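You operate a simulated robot arm through the tools that you are given. There is no shell and no other tool. Be economical: measure what you need, move in short steps, check, and stop when the job is done.

The job below is to be done with a simulated robot arm. You get a single attempt, and the scene is never put back.

TASK
Turn the teal wheel till the winder display shows the card's wraps.
Fine: lower the tape lever first, fingers clear; afterwards raise it and put the steel fitting in the green tray. Where these are worked on the way, their far stop is far enough and under half their travel is too little: tape lever.

It is judged by the outcome, as a careful person would: the job done as asked, and still so three seconds after it is handed in. It fails if anything else is knocked over, pushed out of place, dropped, spilled or broken.

THE ROBOT
A 6-joint arm with a two-finger parallel gripper, fixed in place. Base frame: the origin is at the foot of the arm, x ahead of it, y to its left, z up; the work surface is at about z = 0.88. Units: m, degrees, N and s.
With the tool pointing down near the work surface it reaches from about 0.26 to 0.66 m from the base axis. Its first joint turns from -66.0 to 66.0 degrees. Payload 2.9 kg.
Tool frame: the origin (TCP) lies between the finger pads and is the grasp point; the fingertips stand 0.03 m ahead of it; z points along the fingers, y is the line along which they close. Largest opening 0.11 m; finger width 0.02, thickness 0.01; the body of the gripper, 0.048 by 0.112 m, starts 0.055 m behind the TCP.
Orientation is told as [roll, pitch, yaw] about the base's x, y, z axes, in that order, counted from this pose: with the fingers straight down and closing along the base's y, the tool's x points along the base's -x, its y along +y and its z along -z.

THE INTERFACE
- The arm moves only by the tool move_arm. Its argument "rows" is a list that holds one entry, the list of rows, each a list of 7 numbers: the shift along the base's x, y, z in m, then the turn, a rotation vector about the base's x, y, z in degrees, then the closure, from 0 (fully open) to 1 (shut). In form: [[[tx, ty, tz, ax, ay, az, jaw], ...]]. A call has 1 to 20 rows; each row shifts and turns the commanded pose from where the row before left it. Rows are played at 5 a second. More than 0.05 m and 8.6 degrees between two rows, or a gripper value outside its range, and nothing of the call is played. Where a pose cannot be reached the arm comes as near as it can. A force on the tool above 70 N (or 10 N above the force at the start of the call, whichever is more), or a blocked arm, ends the call early, and 0.2 s more pass. Each finger travels about 0.108 m/s and halts on what it meets, pressing with about 27 N; the grip force reading is that of the motor and also rises with nothing between the fingers. The clock runs only during rows and for 0.2 s after the last one: add rows that do not move to give the fingers time. The reply holds the time, the measured pose of the TCP, the force on the tool along the base axes, the opening and the grip force, in the units named above and with some noise, with the torque about the TCP (base axes, N m) and any sound that the robot's microphone picked up.
- Cameras (640 x 400 px; columns grow to the right, rows downward): "scene" is fixed at [0.077, 0.4323, 1.4188]; the picture's right is [-0.77, -0.64, 0.00], its down [-0.30, 0.36, -0.88] and it looks along [0.57, -0.68, -0.47] (base axes); focal length 342 px, centre (320, 200). "wrist" rides on the gripper at [0.072, 0.017, -0.103] in the tool frame; the picture's right is [-0.23, 0.97, 0.00], its down [-0.76, -0.18, -0.62] and it looks along [-0.61, -0.14, 0.78] (tool axes); focal length 222 px, centre (320, 200). There is no depth. A picture from a camera that has moved, and an enlarged one, comes with that camera's place and axes in the base frame and with its lens. The place of the scene camera against the robot may be out by one fixed shift of up to 0.025 m in any direction.
- camera(camera): a new picture of that camera. The clock stands still meanwhile.
- inspect(camera, box): a new picture of the part [left, top, right, bottom] of that camera's present view, enlarged. The clock stands still meanwhile.
- close_job(): hands the job in; it is judged then, once.

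Go step by step. Nothing tells you positions but the pictures and the camera data: compare them with the known pose of the tool, close in by small moves and look again before you grip or let go. The budget is 120 turns and 68 pictures, counting those below and the enlarged ones. Unless the task says otherwise, let go and move clear before handing in, and close with one line.

The tools are called after "Call:" as name(argument=value, ...) on one line, values as JSON. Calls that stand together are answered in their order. move_arm: Moves the arm, as the interface text tells. Its arguments: {"type":"object","properties":{"rows":{"type":"array"}},"required":["rows"]} The other tools are called the same way: camera (camera) takes a picture; inspect (camera, box) takes an enlarged picture of a part of a camera's view; close_job () hands the job in.

At the start:

```text
t: 0.0
position: [0.3539, -0.2573, 1.2317]
tool_rot: [0.0, 0.0, 0.0]
ft_force: [-1.4, -0.6, 0.7]
torque: [-0.03, -0.01, -0.02]
gripper_width: 0.1102
gripper_force: 0.0
```

scene: 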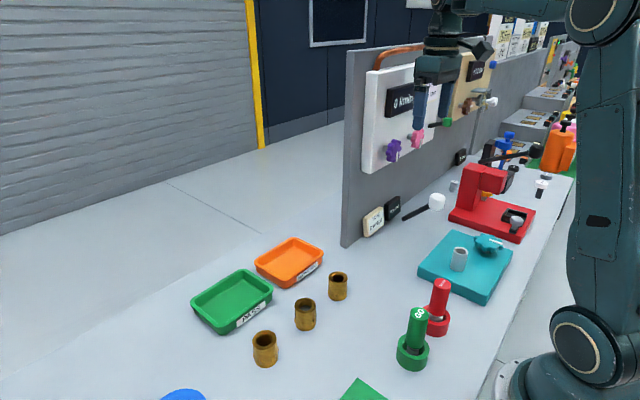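
wrist: 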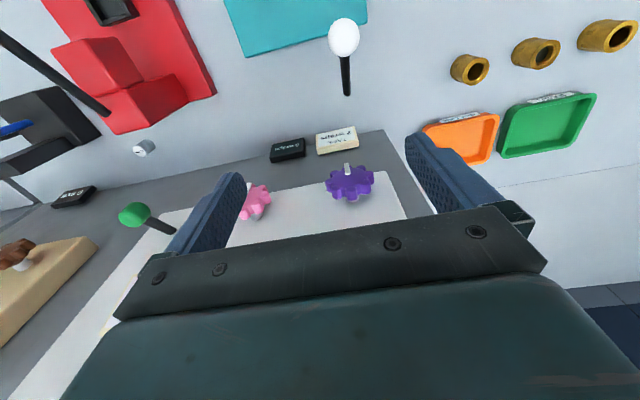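

I see a board with displays, wheels (purple, pink), levers, a teal base and red press; I need close-ups to identify the teal wheel, the card, the tape lever and the steel fitting.

Call:
inspect(camera="scene", box=[340, 40, 500, 140])

Call:
inspect(camera="scene", box=[340, 140, 580, 290])

Call:
inspect(camera="scene", box=[450, 0, 610, 100])

```text
4.00 times, centred on (420, 90) of scene
camera zoom: at [0.077, 0.4323, 1.4188], right [-0.77, -0.64, 0.0], down [-0.3, 0.36, -0.88], along [0.57, -0.68, -0.47], focal length 1368 px, centre (-80, 640)
```

zoom: 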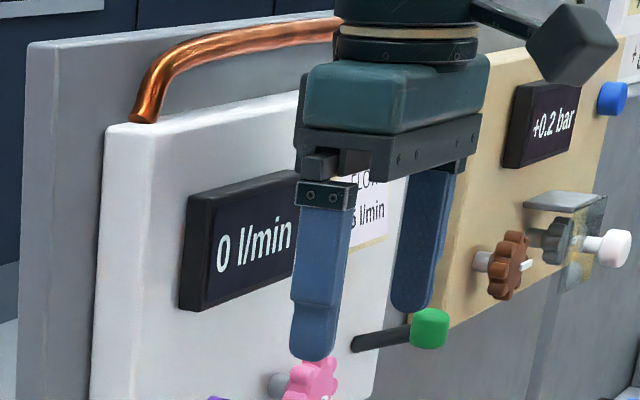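

```text
2.67 times, centred on (460, 215) of scene
camera zoom: at [0.077, 0.4323, 1.4188], right [-0.77, -0.64, 0.0], down [-0.3, 0.36, -0.88], along [0.57, -0.68, -0.47], focal length 912 px, centre (-53, 160)
```

zoom: 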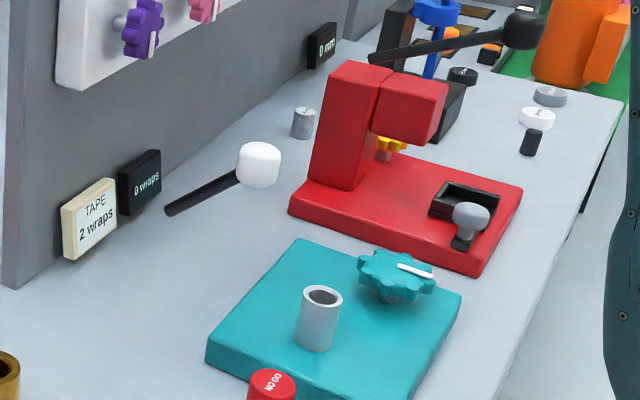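

```text
4.00 times, centred on (530, 50) of scene
camera zoom: at [0.077, 0.4323, 1.4188], right [-0.77, -0.64, 0.0], down [-0.3, 0.36, -0.88], along [0.57, -0.68, -0.47], focal length 1368 px, centre (-520, 800)
```

zoom: 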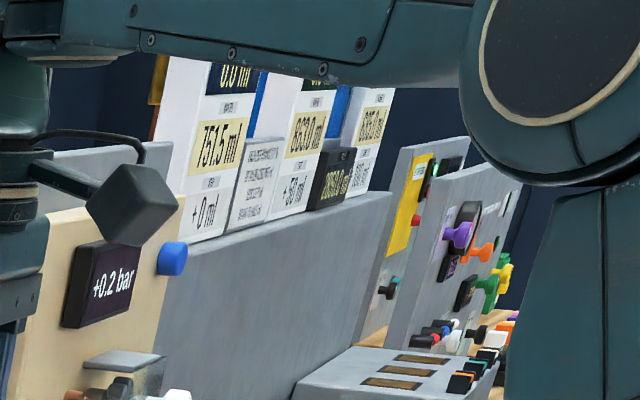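

The card reads "TAPE 2 wraps" and the display "0 wraps"; the white-knobbed lever and the teal wheel are near it. I'll zoom in to see the lever's mounting and the fittings.

Call:
inspect(camera="scene", box=[355, 170, 455, 245])

Call:
inspect(camera="wrist", box=[220, 0, 460, 160])

Call:
inspect(camera="scene", box=[410, 220, 530, 310])

```text
5.33 times, centred on (405, 208) of scene
camera zoom: at [0.077, 0.4323, 1.4188], right [-0.77, -0.64, 0.0], down [-0.3, 0.36, -0.88], along [0.57, -0.68, -0.47], focal length 1824 px, centre (-133, 160)
```

zoom: 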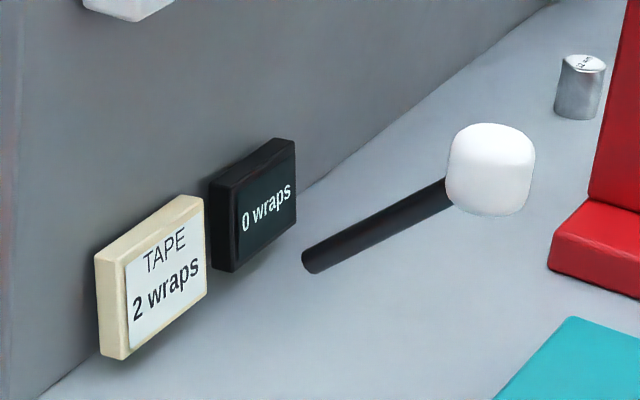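

```text
2.50 times, centred on (340, 80) of wrist
camera zoom: at [0.2822, -0.2413, 1.3346], right [0.23, 0.97, 0.0], down [0.76, -0.18, 0.62], along [0.61, -0.14, -0.78], focal length 555 px, centre (270, 500)
```

zoom: 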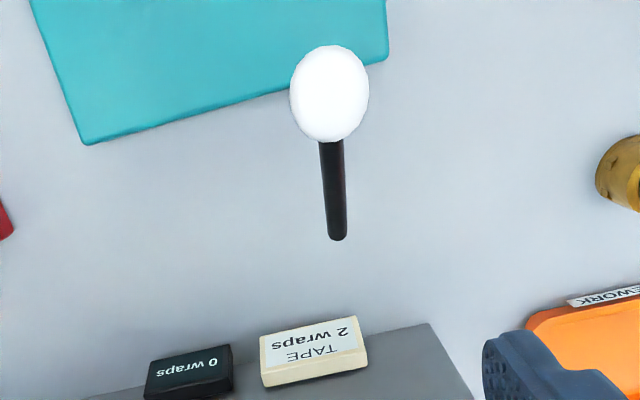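

```text
4.44 times, centred on (470, 265) of scene
camera zoom: at [0.077, 0.4323, 1.4188], right [-0.77, -0.64, 0.0], down [-0.3, 0.36, -0.88], along [0.57, -0.68, -0.47], focal length 1520 px, centre (-347, -89)
```

zoom: 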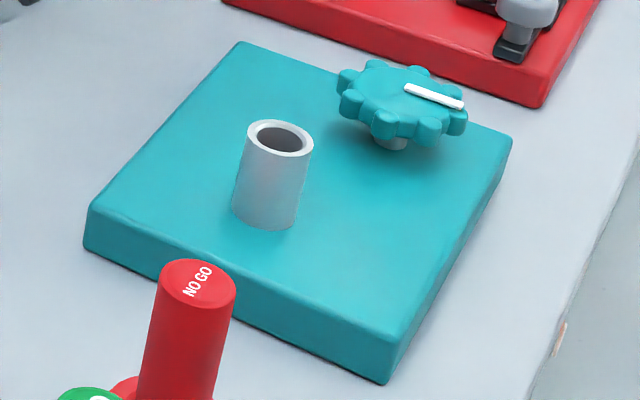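

The lever pivots near [0.37,-0.22,0.99] with its knob near [0.30,-0.22,1.05], tilted up; the teal wheel and steel fitting sit on the teal base. I'll close the fingers and go above the knob, then look again.

Call:
move_arm(rows=[[[-0.03, 0.019, 0, 0, 0, 0, 0.5], [-0.034, 0.019, 0, 0, 0, 0, 1], [0, 0, -0.03, 0, 0, 0, 1], [0, 0, -0.03, 0, 0, 0, 1], [0, 0, 0, 0, 0, 0, 1]]])

Call:
camera(camera="wrist")

Call:
camera(camera="scene")

```text
t: 1.2
position: [0.2901, -0.2186, 1.1696]
tool_rot: [0.0, 0.0, 0.0]
ft_force: [-0.3, -0.2, -0.8]
torque: [0.01, 0.01, 0.02]
gripper_width: 0.0
gripper_force: 26.8
```

```text
59 pictures are left
camera wrist: at [0.217, -0.2021, 1.2727], right [0.23, 0.97, 0.0], down [0.76, -0.18, 0.62], along [0.61, -0.14, -0.78], focal length 222 px, centre (320, 200)
```

wrist: 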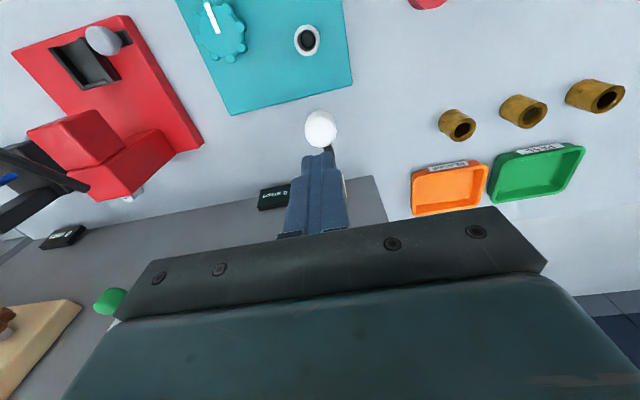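

```text
58 pictures are left
```

scene: 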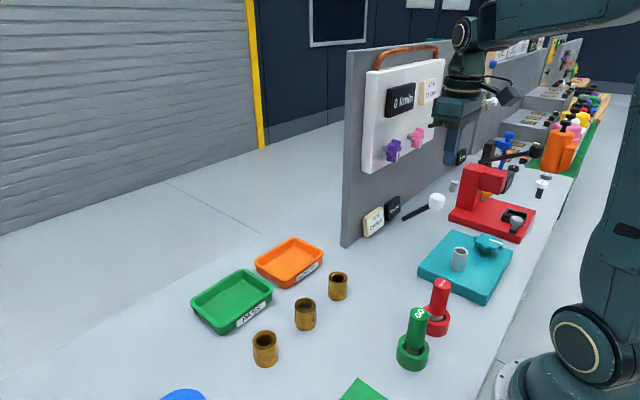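

The knob triangulates to [0.2995,-0.2195,1.054]. I push down on it with the closed fingertips, following its arc gradually.

Call:
move_arm(rows=[[[0.006, 0, -0.03, 0, 0, 0, 1], [0, 0, -0.03, 0, 0, 0, 1], [-0.002, 0, -0.01, 0, 0, 0, 1], [-0.005, 0, -0.01, 0, 0, 0, 1], [-0.005, 0, -0.01, 0, 0, 0, 1], [0, 0, 0, 0, 0, 0, 1]]])

Call:
camera(camera="scene")

```text
t: 2.6
position: [0.2857, -0.2182, 1.0792]
tool_rot: [0.0, 0.0, 0.1]
ft_force: [0.6, 0.4, 0.6]
torque: [0.01, 0.0, -0.02]
gripper_width: 0.0
gripper_force: 27.1
```

```text
57 pictures are left
```

scene: 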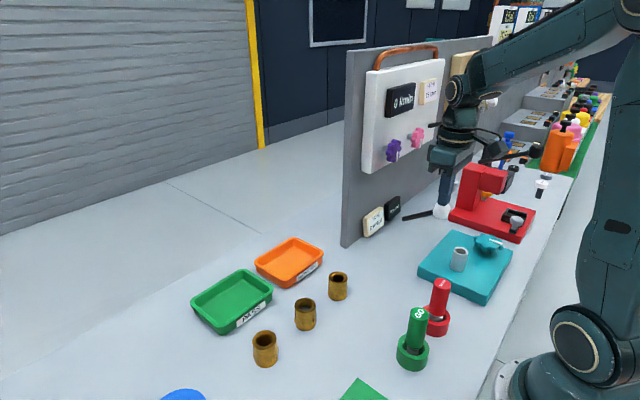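

The lever is moving down with almost no resistance. I'll keep following the arc.

Call:
move_arm(rows=[[[-0.003, 0, -0.01, 0, 0, 0, 1], [-0.003, 0, -0.01, 0, 0, 0, 1], [-0.002, 0, -0.01, 0, 0, 0, 1], [-0.001, 0, -0.01, 0, 0, 0, 1], [0, 0, 0, 0, 0, 0, 1]]])

Call:
camera(camera="scene")

```text
t: 3.8
position: [0.2755, -0.2198, 1.041]
tool_rot: [0.0, 0.0, 0.0]
ft_force: [0.2, 0.7, 0.3]
torque: [-0.01, 0.02, -0.01]
gripper_width: 0.0002
gripper_force: 27.2
```

```text
56 pictures are left
```

scene: 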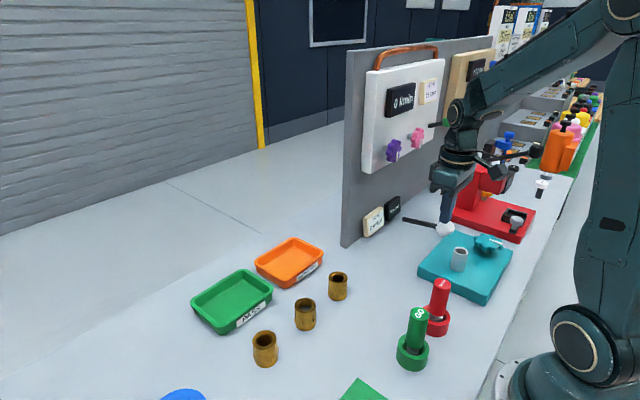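

The lever is about level now, with no stop felt yet. I continue in small steps.

Call:
move_arm(rows=[[[0, 0, -0.008, 0, 0, 0, 1], [0.001, 0, -0.008, 0, 0, 0, 1], [0.002, 0, -0.008, 0, 0, 0, 1], [0.002, 0, -0.008, 0, 0, 0, 1], [0, 0, 0, 0, 0, 0, 1]]])

Call:
inspect(camera="scene", box=[355, 170, 515, 270])

```text
t: 4.4
position: [0.2753, -0.2182, 1.0341]
tool_rot: [-0.1, 0.0, 0.0]
ft_force: [-8.7, 6.9, 23.8]
torque: [0.16, 0.4, -0.07]
gripper_width: 0.0
gripper_force: 26.7
stopped in row 2: the force on the tool passed its limit at 87 N (the readings are from after the stop); the commanded pose is now the measured one
```

```text
4.00 times, centred on (435, 220) of scene
camera zoom: at [0.0766, 0.4327, 1.4187], right [-0.77, -0.64, 0.0], down [-0.3, 0.36, -0.88], along [0.57, -0.68, -0.47], focal length 1368 px, centre (-140, 120)
```

zoom: 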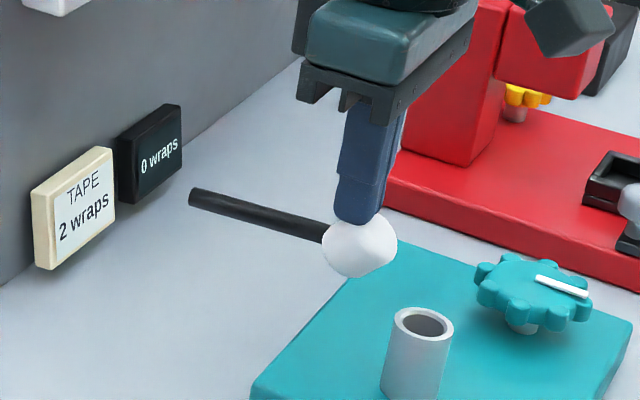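

The lever met its lower stop at roughly level. I lift off, move toward the wheel and check.

Call:
move_arm(rows=[[[0, 0, 0.02, 0, 0, 0, 1], [0, 0, 0.03, 0, 0, 0, 1], [0, 0, 0.04, 0, 0, 0, 1], [0.005, -0.04, 0.03, 0, 0, 0, 0.6], [0.01, -0.04, 0, 0, 0, 0, 0], [0, -0.02, 0, 0, 0, 0, 0], [0, 0, 0, 0, 0, 0, 0]]])

Call:
inspect(camera="scene", box=[355, 170, 515, 270])

Call:
camera(camera="wrist")

```text
refused: row 4 steps farther than a row can; nothing moved
```

```text
4.00 times, centred on (435, 220) of scene
camera zoom: at [0.0766, 0.4327, 1.4187], right [-0.77, -0.64, 0.0], down [-0.3, 0.36, -0.88], along [0.57, -0.68, -0.47], focal length 1368 px, centre (-140, 120)
```

zoom: 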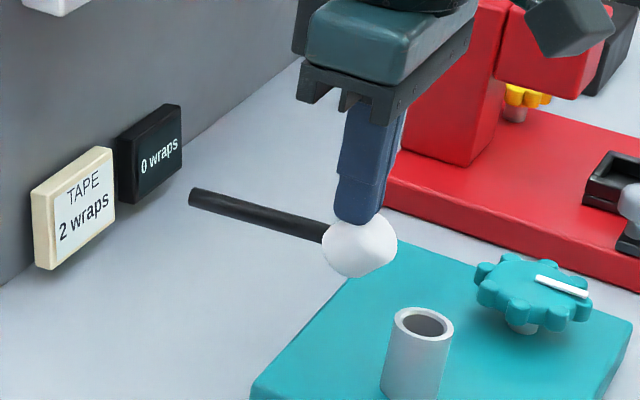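

```text
53 pictures are left
camera wrist: at [0.2026, -0.2023, 1.1376], right [0.23, 0.97, 0.0], down [0.76, -0.18, 0.63], along [0.61, -0.14, -0.78], focal length 222 px, centre (320, 200)
```

wrist: 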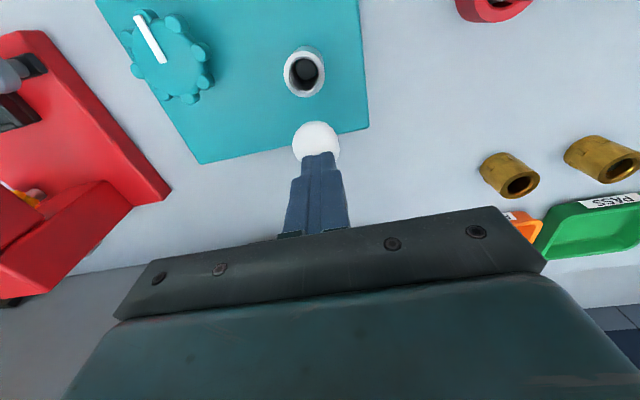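

The lever rests at its lower stop; wheel centre triangulates to about [0.197,-0.325,0.92] and the fitting's to [0.231,-0.221,0.93]. Lifting off with legal steps.

Call:
move_arm(rows=[[[0, 0, 0.02, 0, 0, 0, 1], [0, 0, 0.03, 0, 0, 0, 1], [0, 0, 0.04, 0, 0, 0, 1], [0, -0.04, 0.02, 0, 0, 0, 0.6], [0, -0.04, 0, 0, 0, 0, 0.3], [0, -0.025, 0, 0, 0, 0, 0.0], [0, 0, 0, 0, 0, 0, 0.0]]])

Call:
inspect(camera="scene", box=[355, 170, 515, 270])

Call:
camera(camera="wrist")

```text
t: 6.0
position: [0.2751, -0.3255, 1.1417]
tool_rot: [-0.1, -0.2, 0.1]
ft_force: [-0.7, -0.6, -0.4]
torque: [0.02, 0.01, 0.01]
gripper_width: 0.1101
gripper_force: 0.1
```

```text
4.00 times, centred on (435, 220) of scene
camera zoom: at [0.077, 0.4323, 1.4188], right [-0.77, -0.64, 0.0], down [-0.3, 0.36, -0.88], along [0.57, -0.68, -0.47], focal length 1368 px, centre (-140, 120)
```

zoom: 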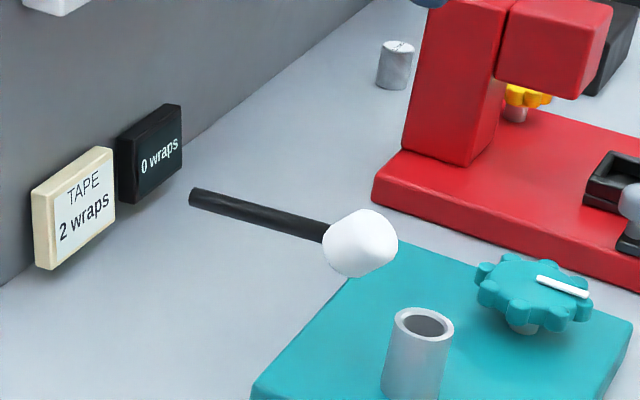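

```text
51 pictures are left
camera wrist: at [0.2025, -0.3095, 1.2457], right [0.23, 0.97, 0.0], down [0.76, -0.18, 0.63], along [0.61, -0.14, -0.78], focal length 222 px, centre (320, 200)
```

wrist: 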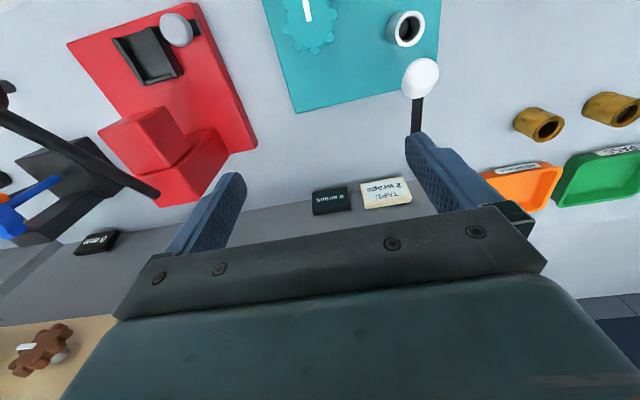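

The lever stays down. I now move over the wheel axis ([0.199,-0.322]) and descend part-way with the fingers open.

Call:
move_arm(rows=[[[-0.04, 0.002, 0, 0, 0, 0, 0], [-0.036, 0.0015, 0, 0, 0, 0, 0], [0, 0, -0.05, 0, 0, 0, 0], [0, 0, -0.05, 0, 0, 0, 0], [0, 0, -0.05, 0, 0, 0, 0], [0, 0, -0.03, 0, 0, 0, 0], [0, 0, 0, 0, 0, 0, 0]]])

Call:
inspect(camera="scene", box=[415, 170, 575, 270])

Call:
camera(camera="wrist")

```text
t: 7.6
position: [0.2015, -0.3201, 0.9624]
tool_rot: [-0.2, 0.0, 0.0]
ft_force: [-0.6, -0.7, 0.5]
torque: [0.0, -0.03, 0.0]
gripper_width: 0.1099
gripper_force: 0.0
```

```text
4.00 times, centred on (495, 220) of scene
camera zoom: at [0.077, 0.4323, 1.4188], right [-0.77, -0.64, 0.0], down [-0.3, 0.36, -0.88], along [0.57, -0.68, -0.47], focal length 1368 px, centre (-380, 120)
```

zoom: 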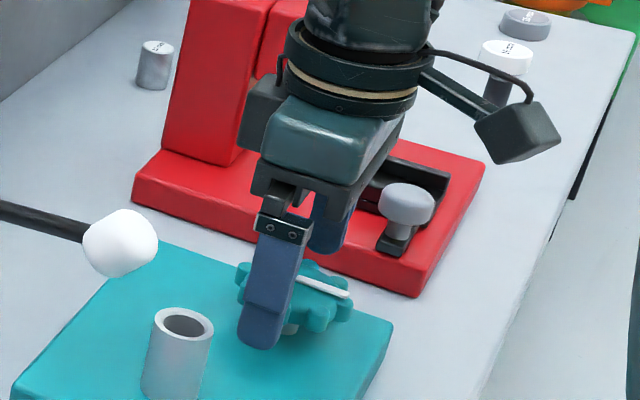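

```text
49 pictures are left
camera wrist: at [0.1279, -0.3035, 1.0661], right [0.23, 0.97, 0.0], down [0.76, -0.18, 0.63], along [0.61, -0.14, -0.78], focal length 222 px, centre (320, 200)
```

wrist: 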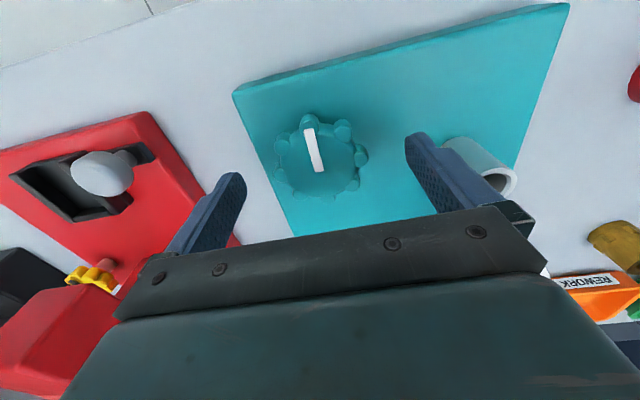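

The fingers straddle the wheel, centred within a couple of mm. I lower gently another 18 mm and close on it.

Call:
move_arm(rows=[[[0.001, 0, -0.009, 0, 0, 0, 0], [0, 0, -0.009, 0, 0, 0, 0], [0, 0, 0, 0, 0, 0, 0.3], [0, 0, 0, 0, 0, 0, 0.6], [0, 0, 0, 0, 0, 0, 0.6], [0, 0, 0, 0, 0, 0, 0.6]]])

Call:
inspect(camera="scene", box=[415, 170, 575, 270])

Call:
camera(camera="wrist")

```text
t: 9.0
position: [0.2015, -0.3199, 0.9447]
tool_rot: [0.0, -0.1, 0.1]
ft_force: [1.4, 17.3, 1.7]
torque: [0.42, -0.32, -0.04]
gripper_width: 0.06
gripper_force: 45.6
```

```text
4.00 times, centred on (495, 220) of scene
camera zoom: at [0.0771, 0.4328, 1.4187], right [-0.77, -0.64, 0.0], down [-0.3, 0.36, -0.88], along [0.57, -0.68, -0.47], focal length 1368 px, centre (-380, 120)
```

zoom: 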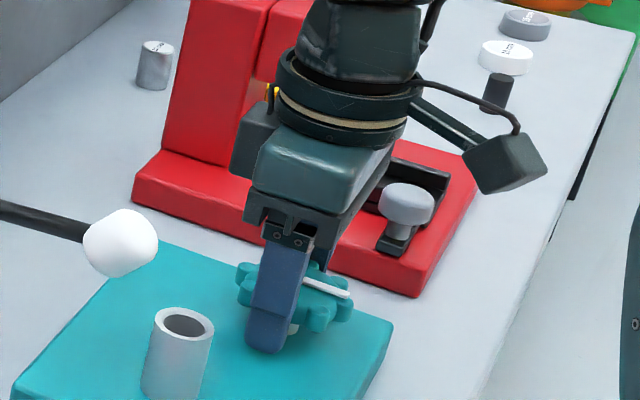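

```text
47 pictures are left
camera wrist: at [0.1287, -0.3041, 1.0483], right [0.23, 0.97, 0.0], down [0.76, -0.18, 0.62], along [0.61, -0.14, -0.78], focal length 222 px, centre (320, 200)
```

wrist: 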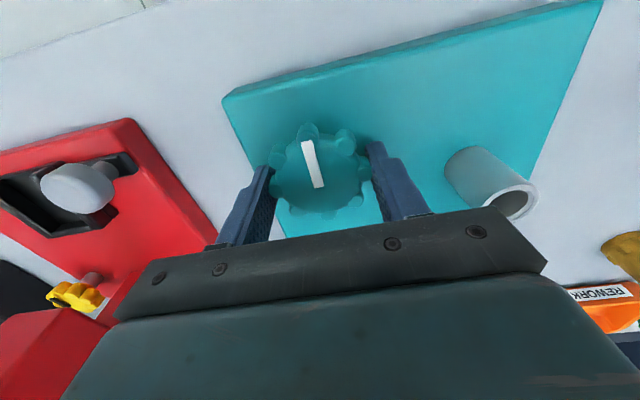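

The wheel is gripped (60 mm opening). I nudge +y 2 mm to balance the side force and test-turn 40° clockwise as seen from above.

Call:
move_arm(rows=[[[0, 0.002, 0, 0, 0, 0, 0.6], [0, 0, 0, 0, 0, -5, 0.6], [0, 0, 0, 0, 0, -7, 0.6], [0, 0, 0, 0, 0, -7, 0.6], [0, 0, 0, 0, 0, -7, 0.6], [0, 0, 0, 0, 0, -7, 0.6], [0, 0, 0, 0, 0, -7, 0.6], [0, 0, 0, 0, 0, 0, 0.6]]])

Call:
inspect(camera="scene", box=[355, 170, 555, 295])

```text
t: 10.8
position: [0.2014, -0.3212, 0.9466]
tool_rot: [-0.3, -0.4, -40.3]
ft_force: [-7.2, -22.8, 1.1]
torque: [0.17, 0.08, 0.78]
gripper_width: 0.0589
gripper_force: 45.0
```

```text
3.20 times, centred on (455, 232) of scene
camera zoom: at [0.0769, 0.4317, 1.4191], right [-0.77, -0.64, 0.0], down [-0.3, 0.36, -0.88], along [0.57, -0.68, -0.47], focal length 1094 px, centre (-112, 96)
```

zoom: 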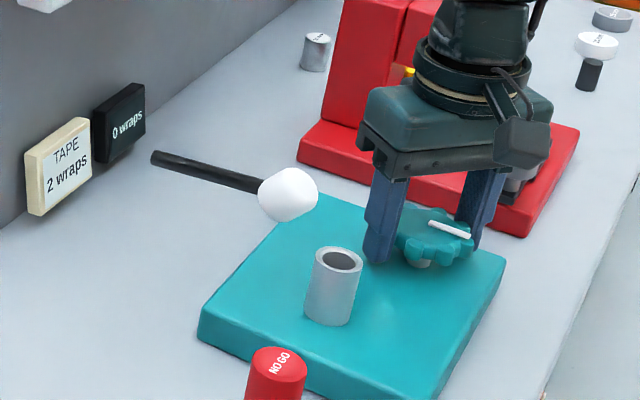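

The hand turned 40°; I'll check whether the wheel followed using the wrist view.

Call:
camera(camera="wrist")

```text
45 pictures are left
camera wrist: at [0.1566, -0.2613, 1.049], right [0.8, 0.6, 0.0], down [0.47, -0.62, 0.63], along [0.37, -0.51, -0.78], focal length 222 px, centre (320, 200)
```

wrist: 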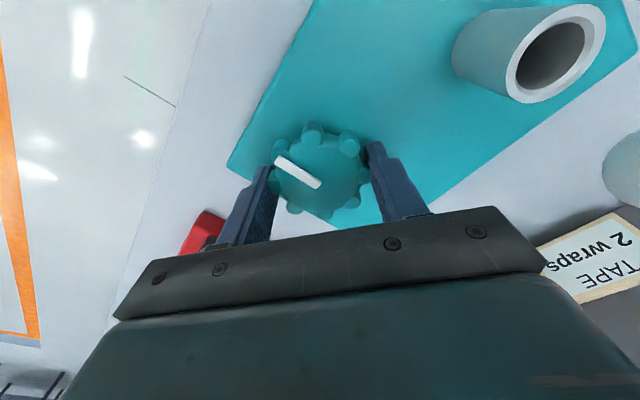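

The wheel did not follow clockwise (zero stop; the fingers slipped). I'll turn counter-clockwise from here.

Call:
move_arm(rows=[[[0, 0, -0.002, 0, 0, 4, 0.6], [0, 0, 0, 0, 0, 7, 0.6], [0, 0, 0, 0, 0, 7, 0.6], [0, 0, 0, 0, 0, 7, 0.6], [0, 0, 0, 0, 0, 7, 0.6], [0, 0, 0, 0, 0, 8, 0.6], [0, 0, 0, 0, 0, 0, 0.6]]])

Call:
inspect(camera="scene", box=[355, 170, 555, 295])

Call:
camera(camera="wrist")

```text
t: 12.4
position: [0.2023, -0.321, 0.9442]
tool_rot: [-0.4, -0.3, 0.1]
ft_force: [-5.2, -11.3, 33.8]
torque: [0.02, 0.04, 0.03]
gripper_width: 0.0584
gripper_force: 45.3
```

```text
3.20 times, centred on (455, 232) of scene
camera zoom: at [0.0767, 0.4324, 1.4189], right [-0.77, -0.64, 0.0], down [-0.3, 0.36, -0.88], along [0.57, -0.68, -0.47], focal length 1094 px, centre (-112, 96)
```

zoom: 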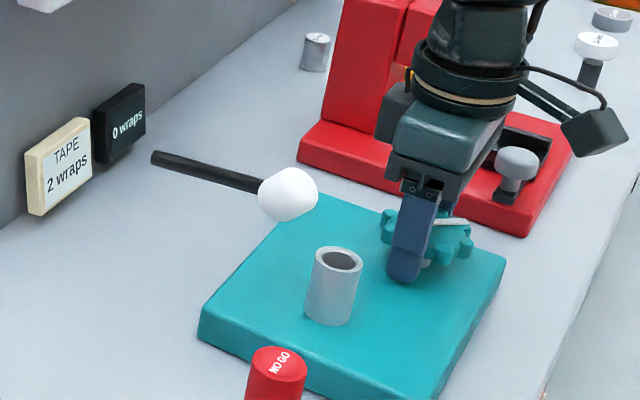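

```text
43 pictures are left
camera wrist: at [0.1288, -0.3032, 1.0474], right [0.23, 0.97, -0.01], down [0.76, -0.17, 0.63], along [0.61, -0.15, -0.78], focal length 222 px, centre (320, 200)
```

wrist: 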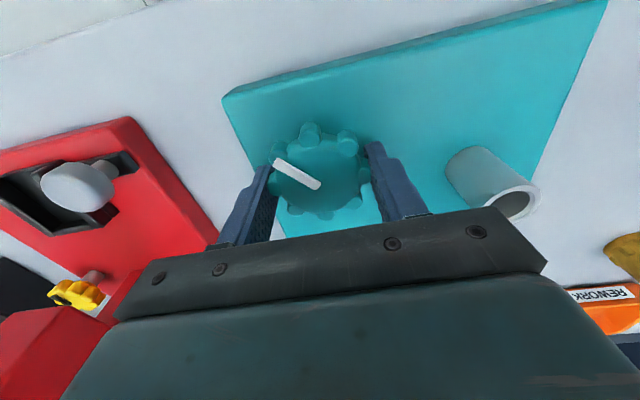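

The wheel follows counter-clockwise. I relieve the downward push slightly and continue another 80°.

Call:
move_arm(rows=[[[0, 0, 0.002, 0, 0, 4, 0.6], [0, 0.001, 0, 0, 0, 8, 0.6], [0, 0, 0, 0, 0, 8, 0.6], [0, 0, 0, 0, 0, 8, 0.6], [0, 0, 0, 0, 0, 8, 0.6], [0, 0, 0, 0, 0, 8, 0.6], [0, 0, 0, 0, 0, 8, 0.6], [0, 0, 0, 0, 0, 8, 0.6], [0, 0, 0, 0, 0, 8, 0.6], [0, 0, 0, 0, 0, 8, 0.6], [0, 0, 0, 0, 0, 4, 0.6], [0, 0, 0, 0, 0, 0, 0.6]]])

Call:
inspect(camera="scene", box=[355, 170, 555, 295])

Call:
camera(camera="wrist")

```text
t: 15.0
position: [0.1998, -0.3172, 0.9437]
tool_rot: [0.2, -0.3, 80.0]
ft_force: [-11.0, -4.9, -18.2]
torque: [-0.53, 0.05, -0.01]
gripper_width: 0.0583
gripper_force: 45.3
```

```text
3.20 times, centred on (455, 232) of scene
camera zoom: at [0.0768, 0.432, 1.419], right [-0.77, -0.64, 0.0], down [-0.3, 0.36, -0.88], along [0.57, -0.68, -0.47], focal length 1094 px, centre (-112, 96)
```

zoom: 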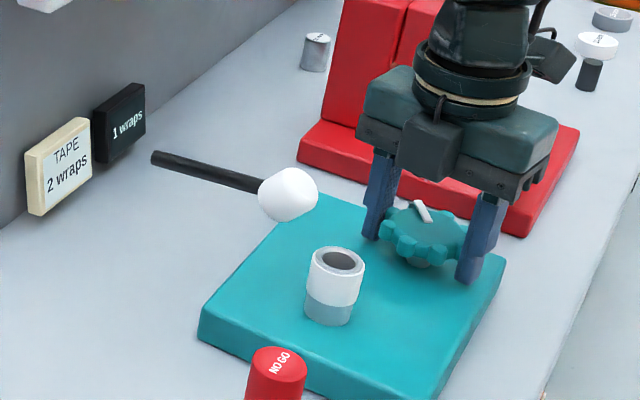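

```text
41 pictures are left
camera wrist: at [0.1707, -0.3871, 1.0477], right [-0.92, 0.39, 0.0], down [0.31, 0.72, 0.63], along [0.24, 0.58, -0.78], focal length 222 px, centre (320, 200)
```

wrist: 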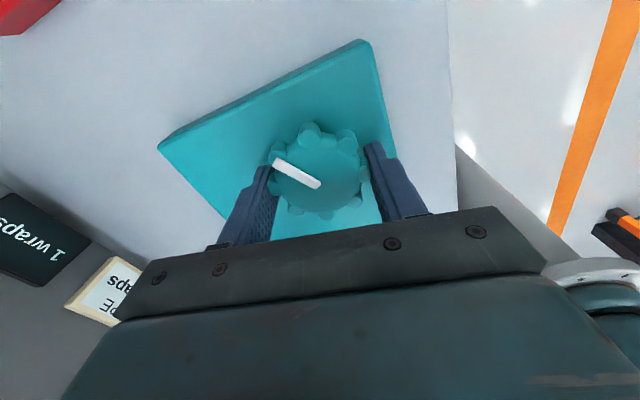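

Display reads 1 wrap after ~120°. I keep turning in small increments, watching the display.

Call:
move_arm(rows=[[[0, 0, 0, 0, 0, 7, 0.6], [0, 0, 0, 0, 0, 7, 0.6], [0, 0, 0, 0, 0, 6, 0.6], [0, 0, 0, 0, 0, 0, 0.6]]])

Call:
inspect(camera="scene", box=[355, 170, 555, 295])

```text
t: 16.0
position: [0.2001, -0.3163, 0.9445]
tool_rot: [-0.1, -0.3, 100.0]
ft_force: [-24.1, 4.7, 1.1]
torque: [0.83, 0.35, -0.08]
gripper_width: 0.0586
gripper_force: 45.4
```

```text
3.20 times, centred on (455, 232) of scene
camera zoom: at [0.0764, 0.4325, 1.4188], right [-0.77, -0.64, 0.0], down [-0.3, 0.36, -0.88], along [0.57, -0.68, -0.47], focal length 1094 px, centre (-112, 96)
```

zoom: 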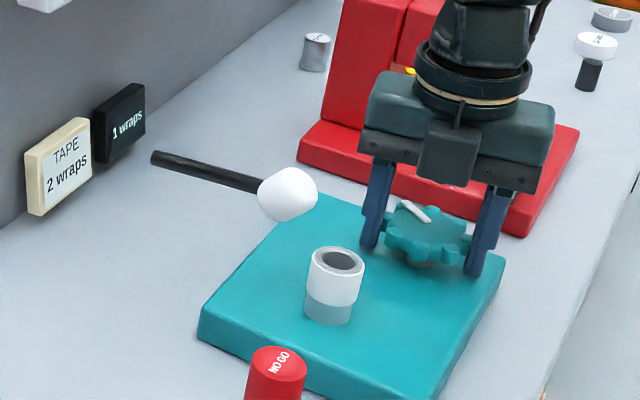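

Still 1 wrap at ~140°. Continuing another 20°, easing the side load.

Call:
move_arm(rows=[[[-0.0015, 0, 0, 0, 0, 7, 0.6], [0, 0, 0, 0, 0, 7, 0.6], [0, 0, 0, 0, 0, 6, 0.6], [0, 0, 0, 0, 0, 0, 0.6]]])

Call:
inspect(camera="scene", box=[355, 170, 555, 295])

```text
t: 16.7
position: [0.1986, -0.3184, 0.9429]
tool_rot: [1.6, 0.1, 114.5]
ft_force: [-11.3, -7.3, -1.3]
torque: [0.29, -0.22, -0.01]
gripper_width: 0.0584
gripper_force: 44.7
out of reach, approached as far as the arm can: row 3
stopped in row 3: the force on the tool passed its limit at 92 N (the readings are from after the stop); the commanded pose is now the measured one
```

```text
3.20 times, centred on (455, 232) of scene
camera zoom: at [0.0768, 0.4321, 1.4189], right [-0.77, -0.64, 0.0], down [-0.3, 0.36, -0.88], along [0.57, -0.68, -0.47], focal length 1094 px, centre (-112, 96)
```

zoom: 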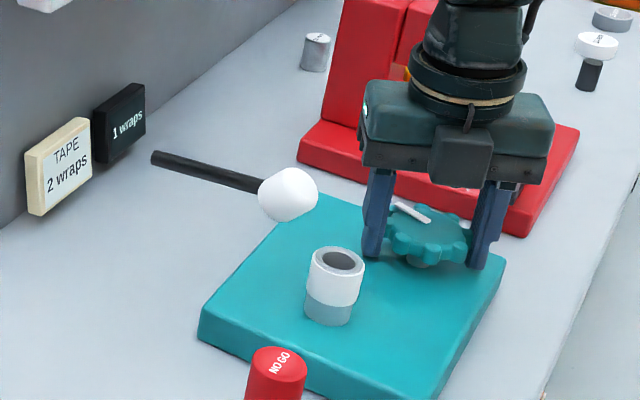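

Still 1 wrap and the wrist has hit its limit. I release, rise slightly, level the tool, swing back ~154° and regrip.

Call:
move_arm(rows=[[[0, 0, 0, 0, 0, 0, 0.3], [0, 0, 0, 0, 0, 0, 0], [0, 0, 0, 0.66, -1.46, 0, 0], [0.002, 0, 0.02, 0, 0, -4, 0], [0, 0, 0.02, 0, 0, -8, 0], [0, 0, 0, 0, 0, -8, 0], [0, 0, 0, 0, 0, -8, 0], [0, 0, 0, 0, 0, -8, 0], [0, 0, 0, 0, 0, -8, 0], [0, 0, 0, 0, 0, -8, 0], [0, 0, 0, 0, 0, -8, 0], [0, 0, 0, 0, 0, -8, 0], [0, 0, 0, 0, 0, -8, 0], [0, 0, 0, 0, 0, -8, 0], [0, 0, 0, 0, 0, -8, 0], [0, 0, 0, 0, 0, -8, 0], [0, 0, 0, 0, 0, -8, 0], [0, 0, 0, 0, 0, 0, 0]]])

Call:
camera(camera="wrist")

```text
t: 20.5
position: [0.203, -0.3164, 0.9847]
tool_rot: [-0.1, 0.0, 6.8]
ft_force: [0.1, -0.5, 0.0]
torque: [0.02, 0.06, -0.02]
gripper_width: 0.1101
gripper_force: 0.0
```

```text
38 pictures are left
camera wrist: at [0.1288, -0.3091, 1.0877], right [0.11, 0.99, 0.0], down [0.78, -0.09, 0.62], along [0.62, -0.07, -0.78], focal length 222 px, centre (320, 200)
```

wrist: 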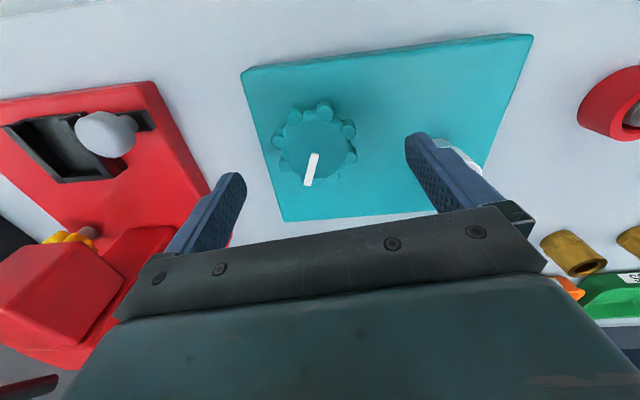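

The wheel sits at ~154° of turn. I continue swinging back to about -40° yaw, re-centre, lower and regrip.

Call:
move_arm(rows=[[[-0.0012, -0.0028, 0, 0, 0, -8, 0], [0, 0, 0, 0, 0, -8, 0], [0, 0, 0, 0, 0, -8, 0], [0, 0, 0, 0, 0, -8, 0], [0, 0, 0, 0, 0, -8, 0], [0, 0, 0, 0, 0, -7, 0], [0, 0, -0.02, 0, 0, 0, 0], [0, 0, -0.019, 0, 0, 0, 0], [0, 0, 0, 0, 0, 0, 0.3], [0, 0, 0, 0, 0, 0, 0.6], [0, 0, 0, 0, 0, 0, 0.6], [0, 0, 0, 0, 0, 0, 0.6]]])

Call:
camera(camera="wrist")

```text
t: 23.1
position: [0.2, -0.3208, 0.9453]
tool_rot: [-0.2, 0.0, -40.4]
ft_force: [-12.0, -11.8, -11.2]
torque: [-0.53, -0.23, 0.04]
gripper_width: 0.0588
gripper_force: 44.8
```

```text
37 pictures are left
camera wrist: at [0.1562, -0.261, 1.0488], right [0.8, 0.59, 0.0], down [0.47, -0.63, 0.62], along [0.37, -0.5, -0.78], focal length 222 px, centre (320, 200)
```

wrist: 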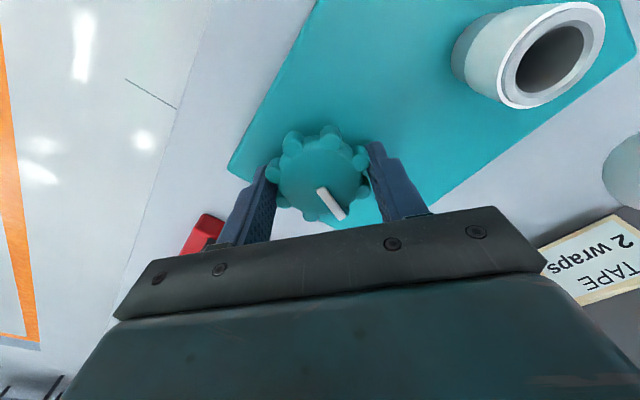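

Regripped firmly. I turn a further 30° counter-clockwise and read the display.

Call:
move_arm(rows=[[[0, 0, 0, 0, 0, 7, 0.6], [0, 0, 0, 0, 0, 8, 0.6], [0, 0, 0, 0, 0, 8, 0.6], [0, 0, 0, 0, 0, 7, 0.6], [0, 0, 0, 0, 0, 0, 0.6]]])

Call:
inspect(camera="scene", box=[355, 170, 555, 295])

```text
t: 24.3
position: [0.1999, -0.3202, 0.9449]
tool_rot: [-0.1, 0.2, -10.2]
ft_force: [-18.3, -1.8, 15.9]
torque: [0.25, 0.45, -0.02]
gripper_width: 0.0587
gripper_force: 45.2
```

```text
3.20 times, centred on (455, 232) of scene
camera zoom: at [0.0765, 0.4325, 1.4188], right [-0.77, -0.64, 0.0], down [-0.3, 0.36, -0.88], along [0.57, -0.68, -0.47], focal length 1094 px, centre (-112, 96)
```

zoom: 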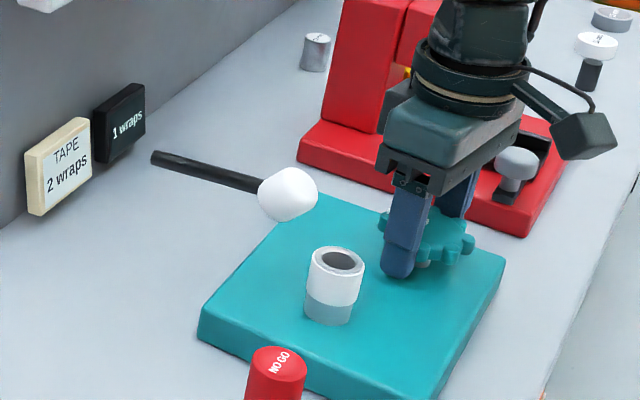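

Still 1 wrap at ~184°. Another 20°.

Call:
move_arm(rows=[[[0, 0, 0, 0, 0, 7, 0.6], [0, 0, 0, 0, 0, 7, 0.6], [0, 0, 0, 0, 0, 6, 0.6], [0, 0, 0, 0, 0, 0, 0.6]]])

Call:
inspect(camera="scene", box=[355, 170, 555, 295])

```text
t: 25.3
position: [0.201, -0.3201, 0.945]
tool_rot: [-0.1, 0.0, 9.9]
ft_force: [-14.5, 3.8, 13.1]
torque: [0.5, 0.37, 0.03]
gripper_width: 0.0581
gripper_force: 45.3
```

```text
3.20 times, centred on (455, 232) of scene
camera zoom: at [0.0766, 0.4326, 1.4188], right [-0.77, -0.64, 0.0], down [-0.3, 0.36, -0.88], along [0.57, -0.68, -0.47], focal length 1094 px, centre (-112, 96)
```

zoom: 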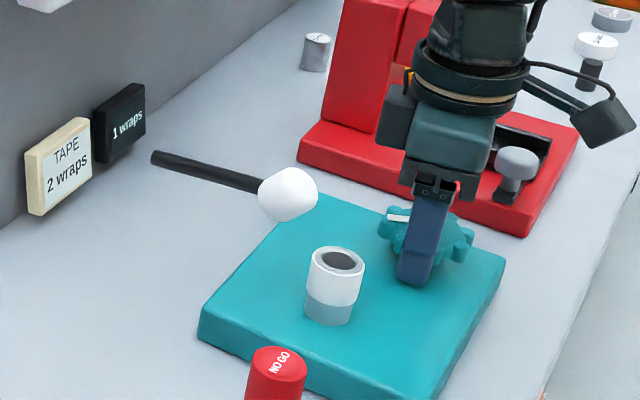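

Still 1 at ~204°. Another 16°.

Call:
move_arm(rows=[[[0, 0, 0, 0, 0, 8, 0.6], [0, 0, 0, 0, 0, 8, 0.6], [0, 0, 0, 0, 0, 0, 0.6]]])

Call:
inspect(camera="scene", box=[355, 170, 555, 295])

```text
t: 26.1
position: [0.2022, -0.319, 0.9446]
tool_rot: [0.0, 0.0, 25.9]
ft_force: [-17.7, 8.9, 18.0]
torque: [0.57, -0.03, -0.01]
gripper_width: 0.0583
gripper_force: 44.9
```

```text
3.20 times, centred on (455, 232) of scene
camera zoom: at [0.0765, 0.4327, 1.4187], right [-0.77, -0.64, 0.0], down [-0.3, 0.36, -0.88], along [0.57, -0.68, -0.47], focal length 1094 px, centre (-112, 96)
```

zoom: 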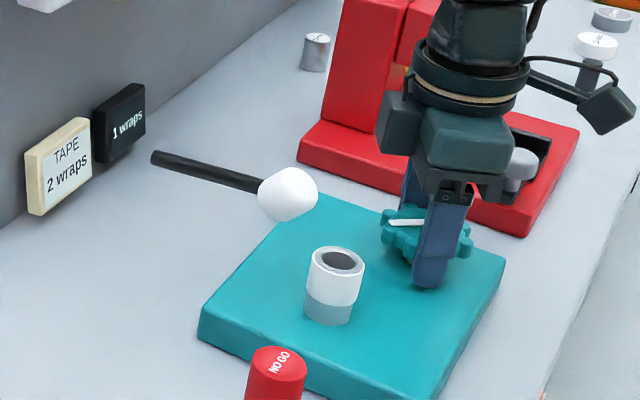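

Call:
move_arm(rows=[[[-0.001, 0, 0, 0, 0, 8, 0.6], [0, 0, 0, 0, 0, 8, 0.6], [0, 0, 0, 0, 0, 0, 0.6]]])

Call:
inspect(camera="scene", box=[355, 170, 555, 295])

```text
t: 26.9
position: [0.2013, -0.319, 0.9451]
tool_rot: [-0.2, -0.1, 41.9]
ft_force: [-3.6, 16.7, 16.1]
torque: [-0.33, 0.52, -0.04]
gripper_width: 0.058
gripper_force: 45.1
```

```text
3.20 times, centred on (455, 232) of scene
camera zoom: at [0.0769, 0.433, 1.4186], right [-0.77, -0.64, 0.0], down [-0.3, 0.36, -0.88], along [0.57, -0.68, -0.47], focal length 1094 px, centre (-112, 96)
```

zoom: 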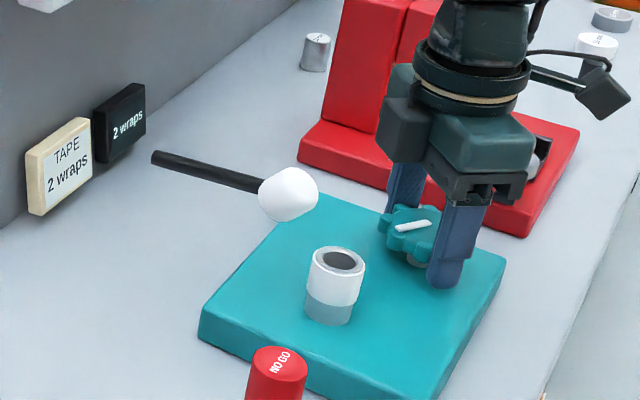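

The display turned to 2 wraps at ~236°. I add 12° for margin away from the changeover, release and rise, then check.

Call:
move_arm(rows=[[[0, 0, 0, 0, 0, 6, 0.6], [0, 0, 0, 0, 0, 6, 0.6], [0, 0, 0, 0, 0, 0, 0.6], [0, 0, 0, 0, 0, 0, 0.3], [0, 0, 0, 0, 0, 0, 0], [0, 0, 0, 0, 0, 0, 0], [0, 0, 0.03, 0, 0, 0, 0], [0, 0, 0.04, 0, 0, 0, 0], [0, 0, 0.04, 0, 0, -6, 0.3], [0, 0, 0.04, 0, 0, -8, 0.6], [0, 0, 0, 0, 0, -8, 1], [0, 0, 0, 0, 0, -8, 1], [0, 0, 0, 0, 0, -8, 1], [0, 0, 0, 0, 0, -8, 1], [0, 0, 0, 0, 0, -8, 1]]])

Call:
inspect(camera="scene", box=[355, 170, 515, 270])

```text
t: 30.1
position: [0.2002, -0.3202, 1.0952]
tool_rot: [0.0, 0.0, -0.4]
ft_force: [-0.5, 0.3, 0.1]
torque: [0.0, -0.01, -0.02]
gripper_width: 0.0
gripper_force: 27.1
```

```text
4.00 times, centred on (435, 220) of scene
camera zoom: at [0.077, 0.4323, 1.4188], right [-0.77, -0.64, 0.0], down [-0.3, 0.36, -0.88], along [0.57, -0.68, -0.47], focal length 1368 px, centre (-140, 120)
```

zoom: 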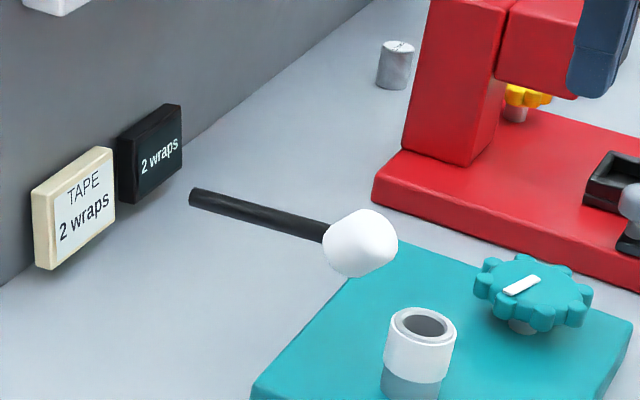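

The display holds "2 wraps" and the lever is still down. Next I grip the white knob from above at ~[0.276,-0.2195,0.985] and raise it along its arc.

Call:
move_arm(rows=[[[0.03, 0.035, 0, 0, 0, 0, 0.5], [0.03, 0.035, 0, 0, 0, 0, 0], [0.0158, 0.0307, 0, 0, 0, 0, 0], [0, 0, -0.02, 0, 0, 0, 0], [0, 0, 0, 0, 0, 0, 0]]])

Call:
camera(camera="wrist")

Call:
inspect(camera="scene", box=[355, 140, 515, 240])

```text
t: 31.3
position: [0.2762, -0.2194, 1.0748]
tool_rot: [-0.2, 0.0, -0.1]
ft_force: [-0.2, 0.7, 0.6]
torque: [-0.02, -0.02, 0.01]
gripper_width: 0.1099
gripper_force: 0.0
```

```text
31 pictures are left
camera wrist: at [0.2033, -0.2032, 1.1776], right [0.23, 0.97, 0.0], down [0.76, -0.18, 0.62], along [0.61, -0.15, -0.78], focal length 222 px, centre (320, 200)
```

wrist: 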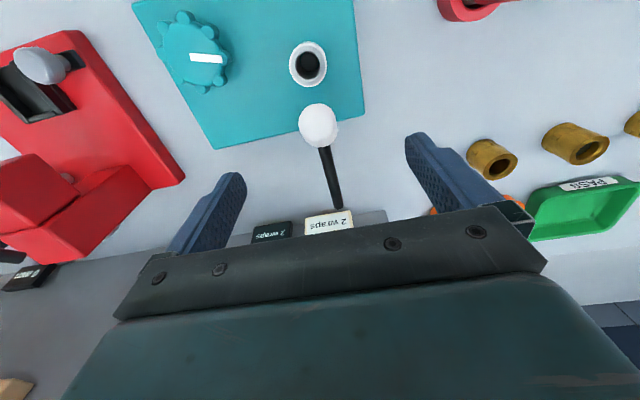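

```text
4.00 times, centred on (435, 190) of scene
camera zoom: at [0.077, 0.4323, 1.4188], right [-0.77, -0.64, 0.0], down [-0.3, 0.36, -0.88], along [0.57, -0.68, -0.47], focal length 1368 px, centre (-140, 240)
```

zoom: 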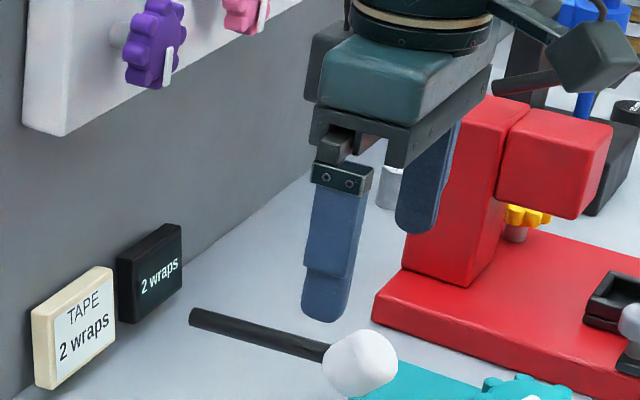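

Alignment over the knob is good (knob ~[0.272,-0.221,0.984]). I descend with open fingers and close on it.

Call:
move_arm(rows=[[[-0.003, -0.001, -0.03, 0, 0, 0, 0], [0, 0, -0.03, 0, 0, 0, 0], [0, 0, -0.015, 0, 0, 0, 0], [0, 0, -0.012, 0, 0, 0, 0], [0, 0, 0, 0, 0, 0, 0.4], [0, 0, 0, 0, 0, 0, 0.7], [0, 0, 0, 0, 0, 0, 0.7], [0, 0, 0, 0, 0, 0, 0.7]]])

Call:
inspect(camera="scene", box=[355, 150, 515, 250])

```text
t: 33.1
position: [0.2731, -0.2216, 0.9879]
tool_rot: [-0.1, 0.1, -0.1]
ft_force: [0.5, 2.7, -0.9]
torque: [-0.03, -0.02, -0.02]
gripper_width: 0.034
gripper_force: 1.1
```

```text
4.00 times, centred on (435, 200) of scene
camera zoom: at [0.0771, 0.4324, 1.4188], right [-0.77, -0.64, 0.0], down [-0.3, 0.36, -0.88], along [0.57, -0.68, -0.47], focal length 1368 px, centre (-140, 200)
```

zoom: 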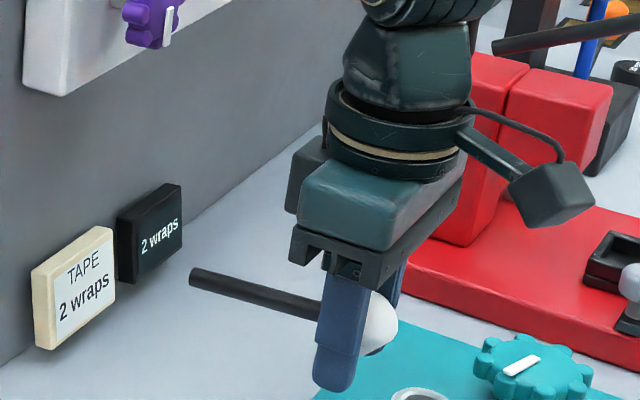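

The pads just touch the knob. I tighten and lift along the arc.

Call:
move_arm(rows=[[[0, 0, 0, 0, 0, 0, 0.8], [0, 0, 0, 0, 0, 0, 0.8], [0, 0, 0.012, 0, 0, 0, 0.8], [0.001, 0, 0.012, 0, 0, 0, 0.8], [0.003, 0, 0.012, 0, 0, 0, 0.8], [0.005, 0, 0.012, 0, 0, 0, 0.8], [0, 0, 0, 0, 0, 0, 0.8]]])

Call:
inspect(camera="scene", box=[355, 130, 515, 230])

```text
t: 34.7
position: [0.2813, -0.2196, 1.0363]
tool_rot: [0.0, 0.2, -0.2]
ft_force: [3.5, 5.6, -17.7]
torque: [0.03, 1.15, -0.04]
gripper_width: 0.0314
gripper_force: 45.1
```

```text
4.00 times, centred on (435, 180) of scene
camera zoom: at [0.0773, 0.4324, 1.4188], right [-0.77, -0.64, 0.0], down [-0.3, 0.36, -0.88], along [0.57, -0.68, -0.47], focal length 1368 px, centre (-140, 280)
```

zoom: 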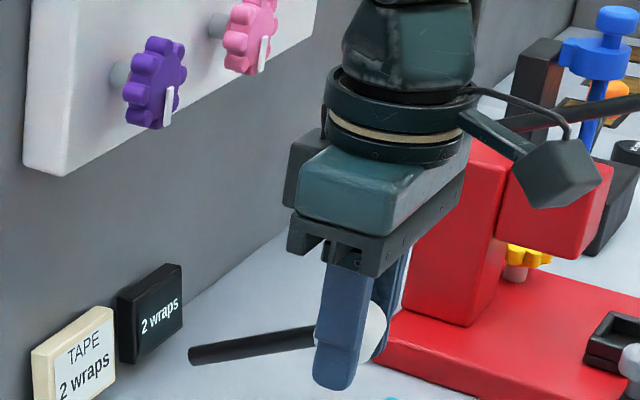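

It rises with the hand. I continue up toward the upper stop.

Call:
move_arm(rows=[[[0.005, 0, 0.009, 0, 0, 0, 0.8], [0.006, 0, 0.008, 0, 0, 0, 0.8], [0.004, 0, 0.005, 0, 0, 0, 0.8], [0.002, 0, 0.003, 0, 0, 0, 0.8], [0, 0, 0, 0, 0, 0, 0.8]]])

Call:
inspect(camera="scene", box=[355, 130, 515, 230])

```text
t: 35.9
position: [0.2985, -0.2198, 1.0591]
tool_rot: [0.0, 0.2, -0.2]
ft_force: [-10.9, 7.0, -17.2]
torque: [0.1, 0.57, 0.04]
gripper_width: 0.0311
gripper_force: 45.4
```

```text
4.00 times, centred on (435, 180) of scene
camera zoom: at [0.0769, 0.4324, 1.4188], right [-0.77, -0.64, 0.0], down [-0.3, 0.36, -0.88], along [0.57, -0.68, -0.47], focal length 1368 px, centre (-140, 280)
```

zoom: 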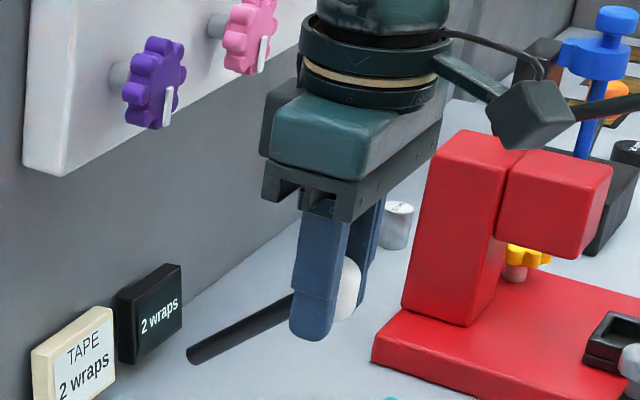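

Slightly short of its original raised position; I push a little further till a stop is felt.

Call:
move_arm(rows=[[[0.003, 0, 0.003, 0, 0, 0, 0.8], [0.003, 0, 0.003, 0, 0, 0, 0.8], [0, 0, 0, 0, 0, 0, 0.8]]])

```text
t: 36.7
position: [0.3014, -0.22, 1.0632]
tool_rot: [0.1, 0.6, -0.4]
ft_force: [-28.0, -12.6, -33.2]
torque: [-0.09, 0.42, -0.04]
gripper_width: 0.031
gripper_force: 45.1
```

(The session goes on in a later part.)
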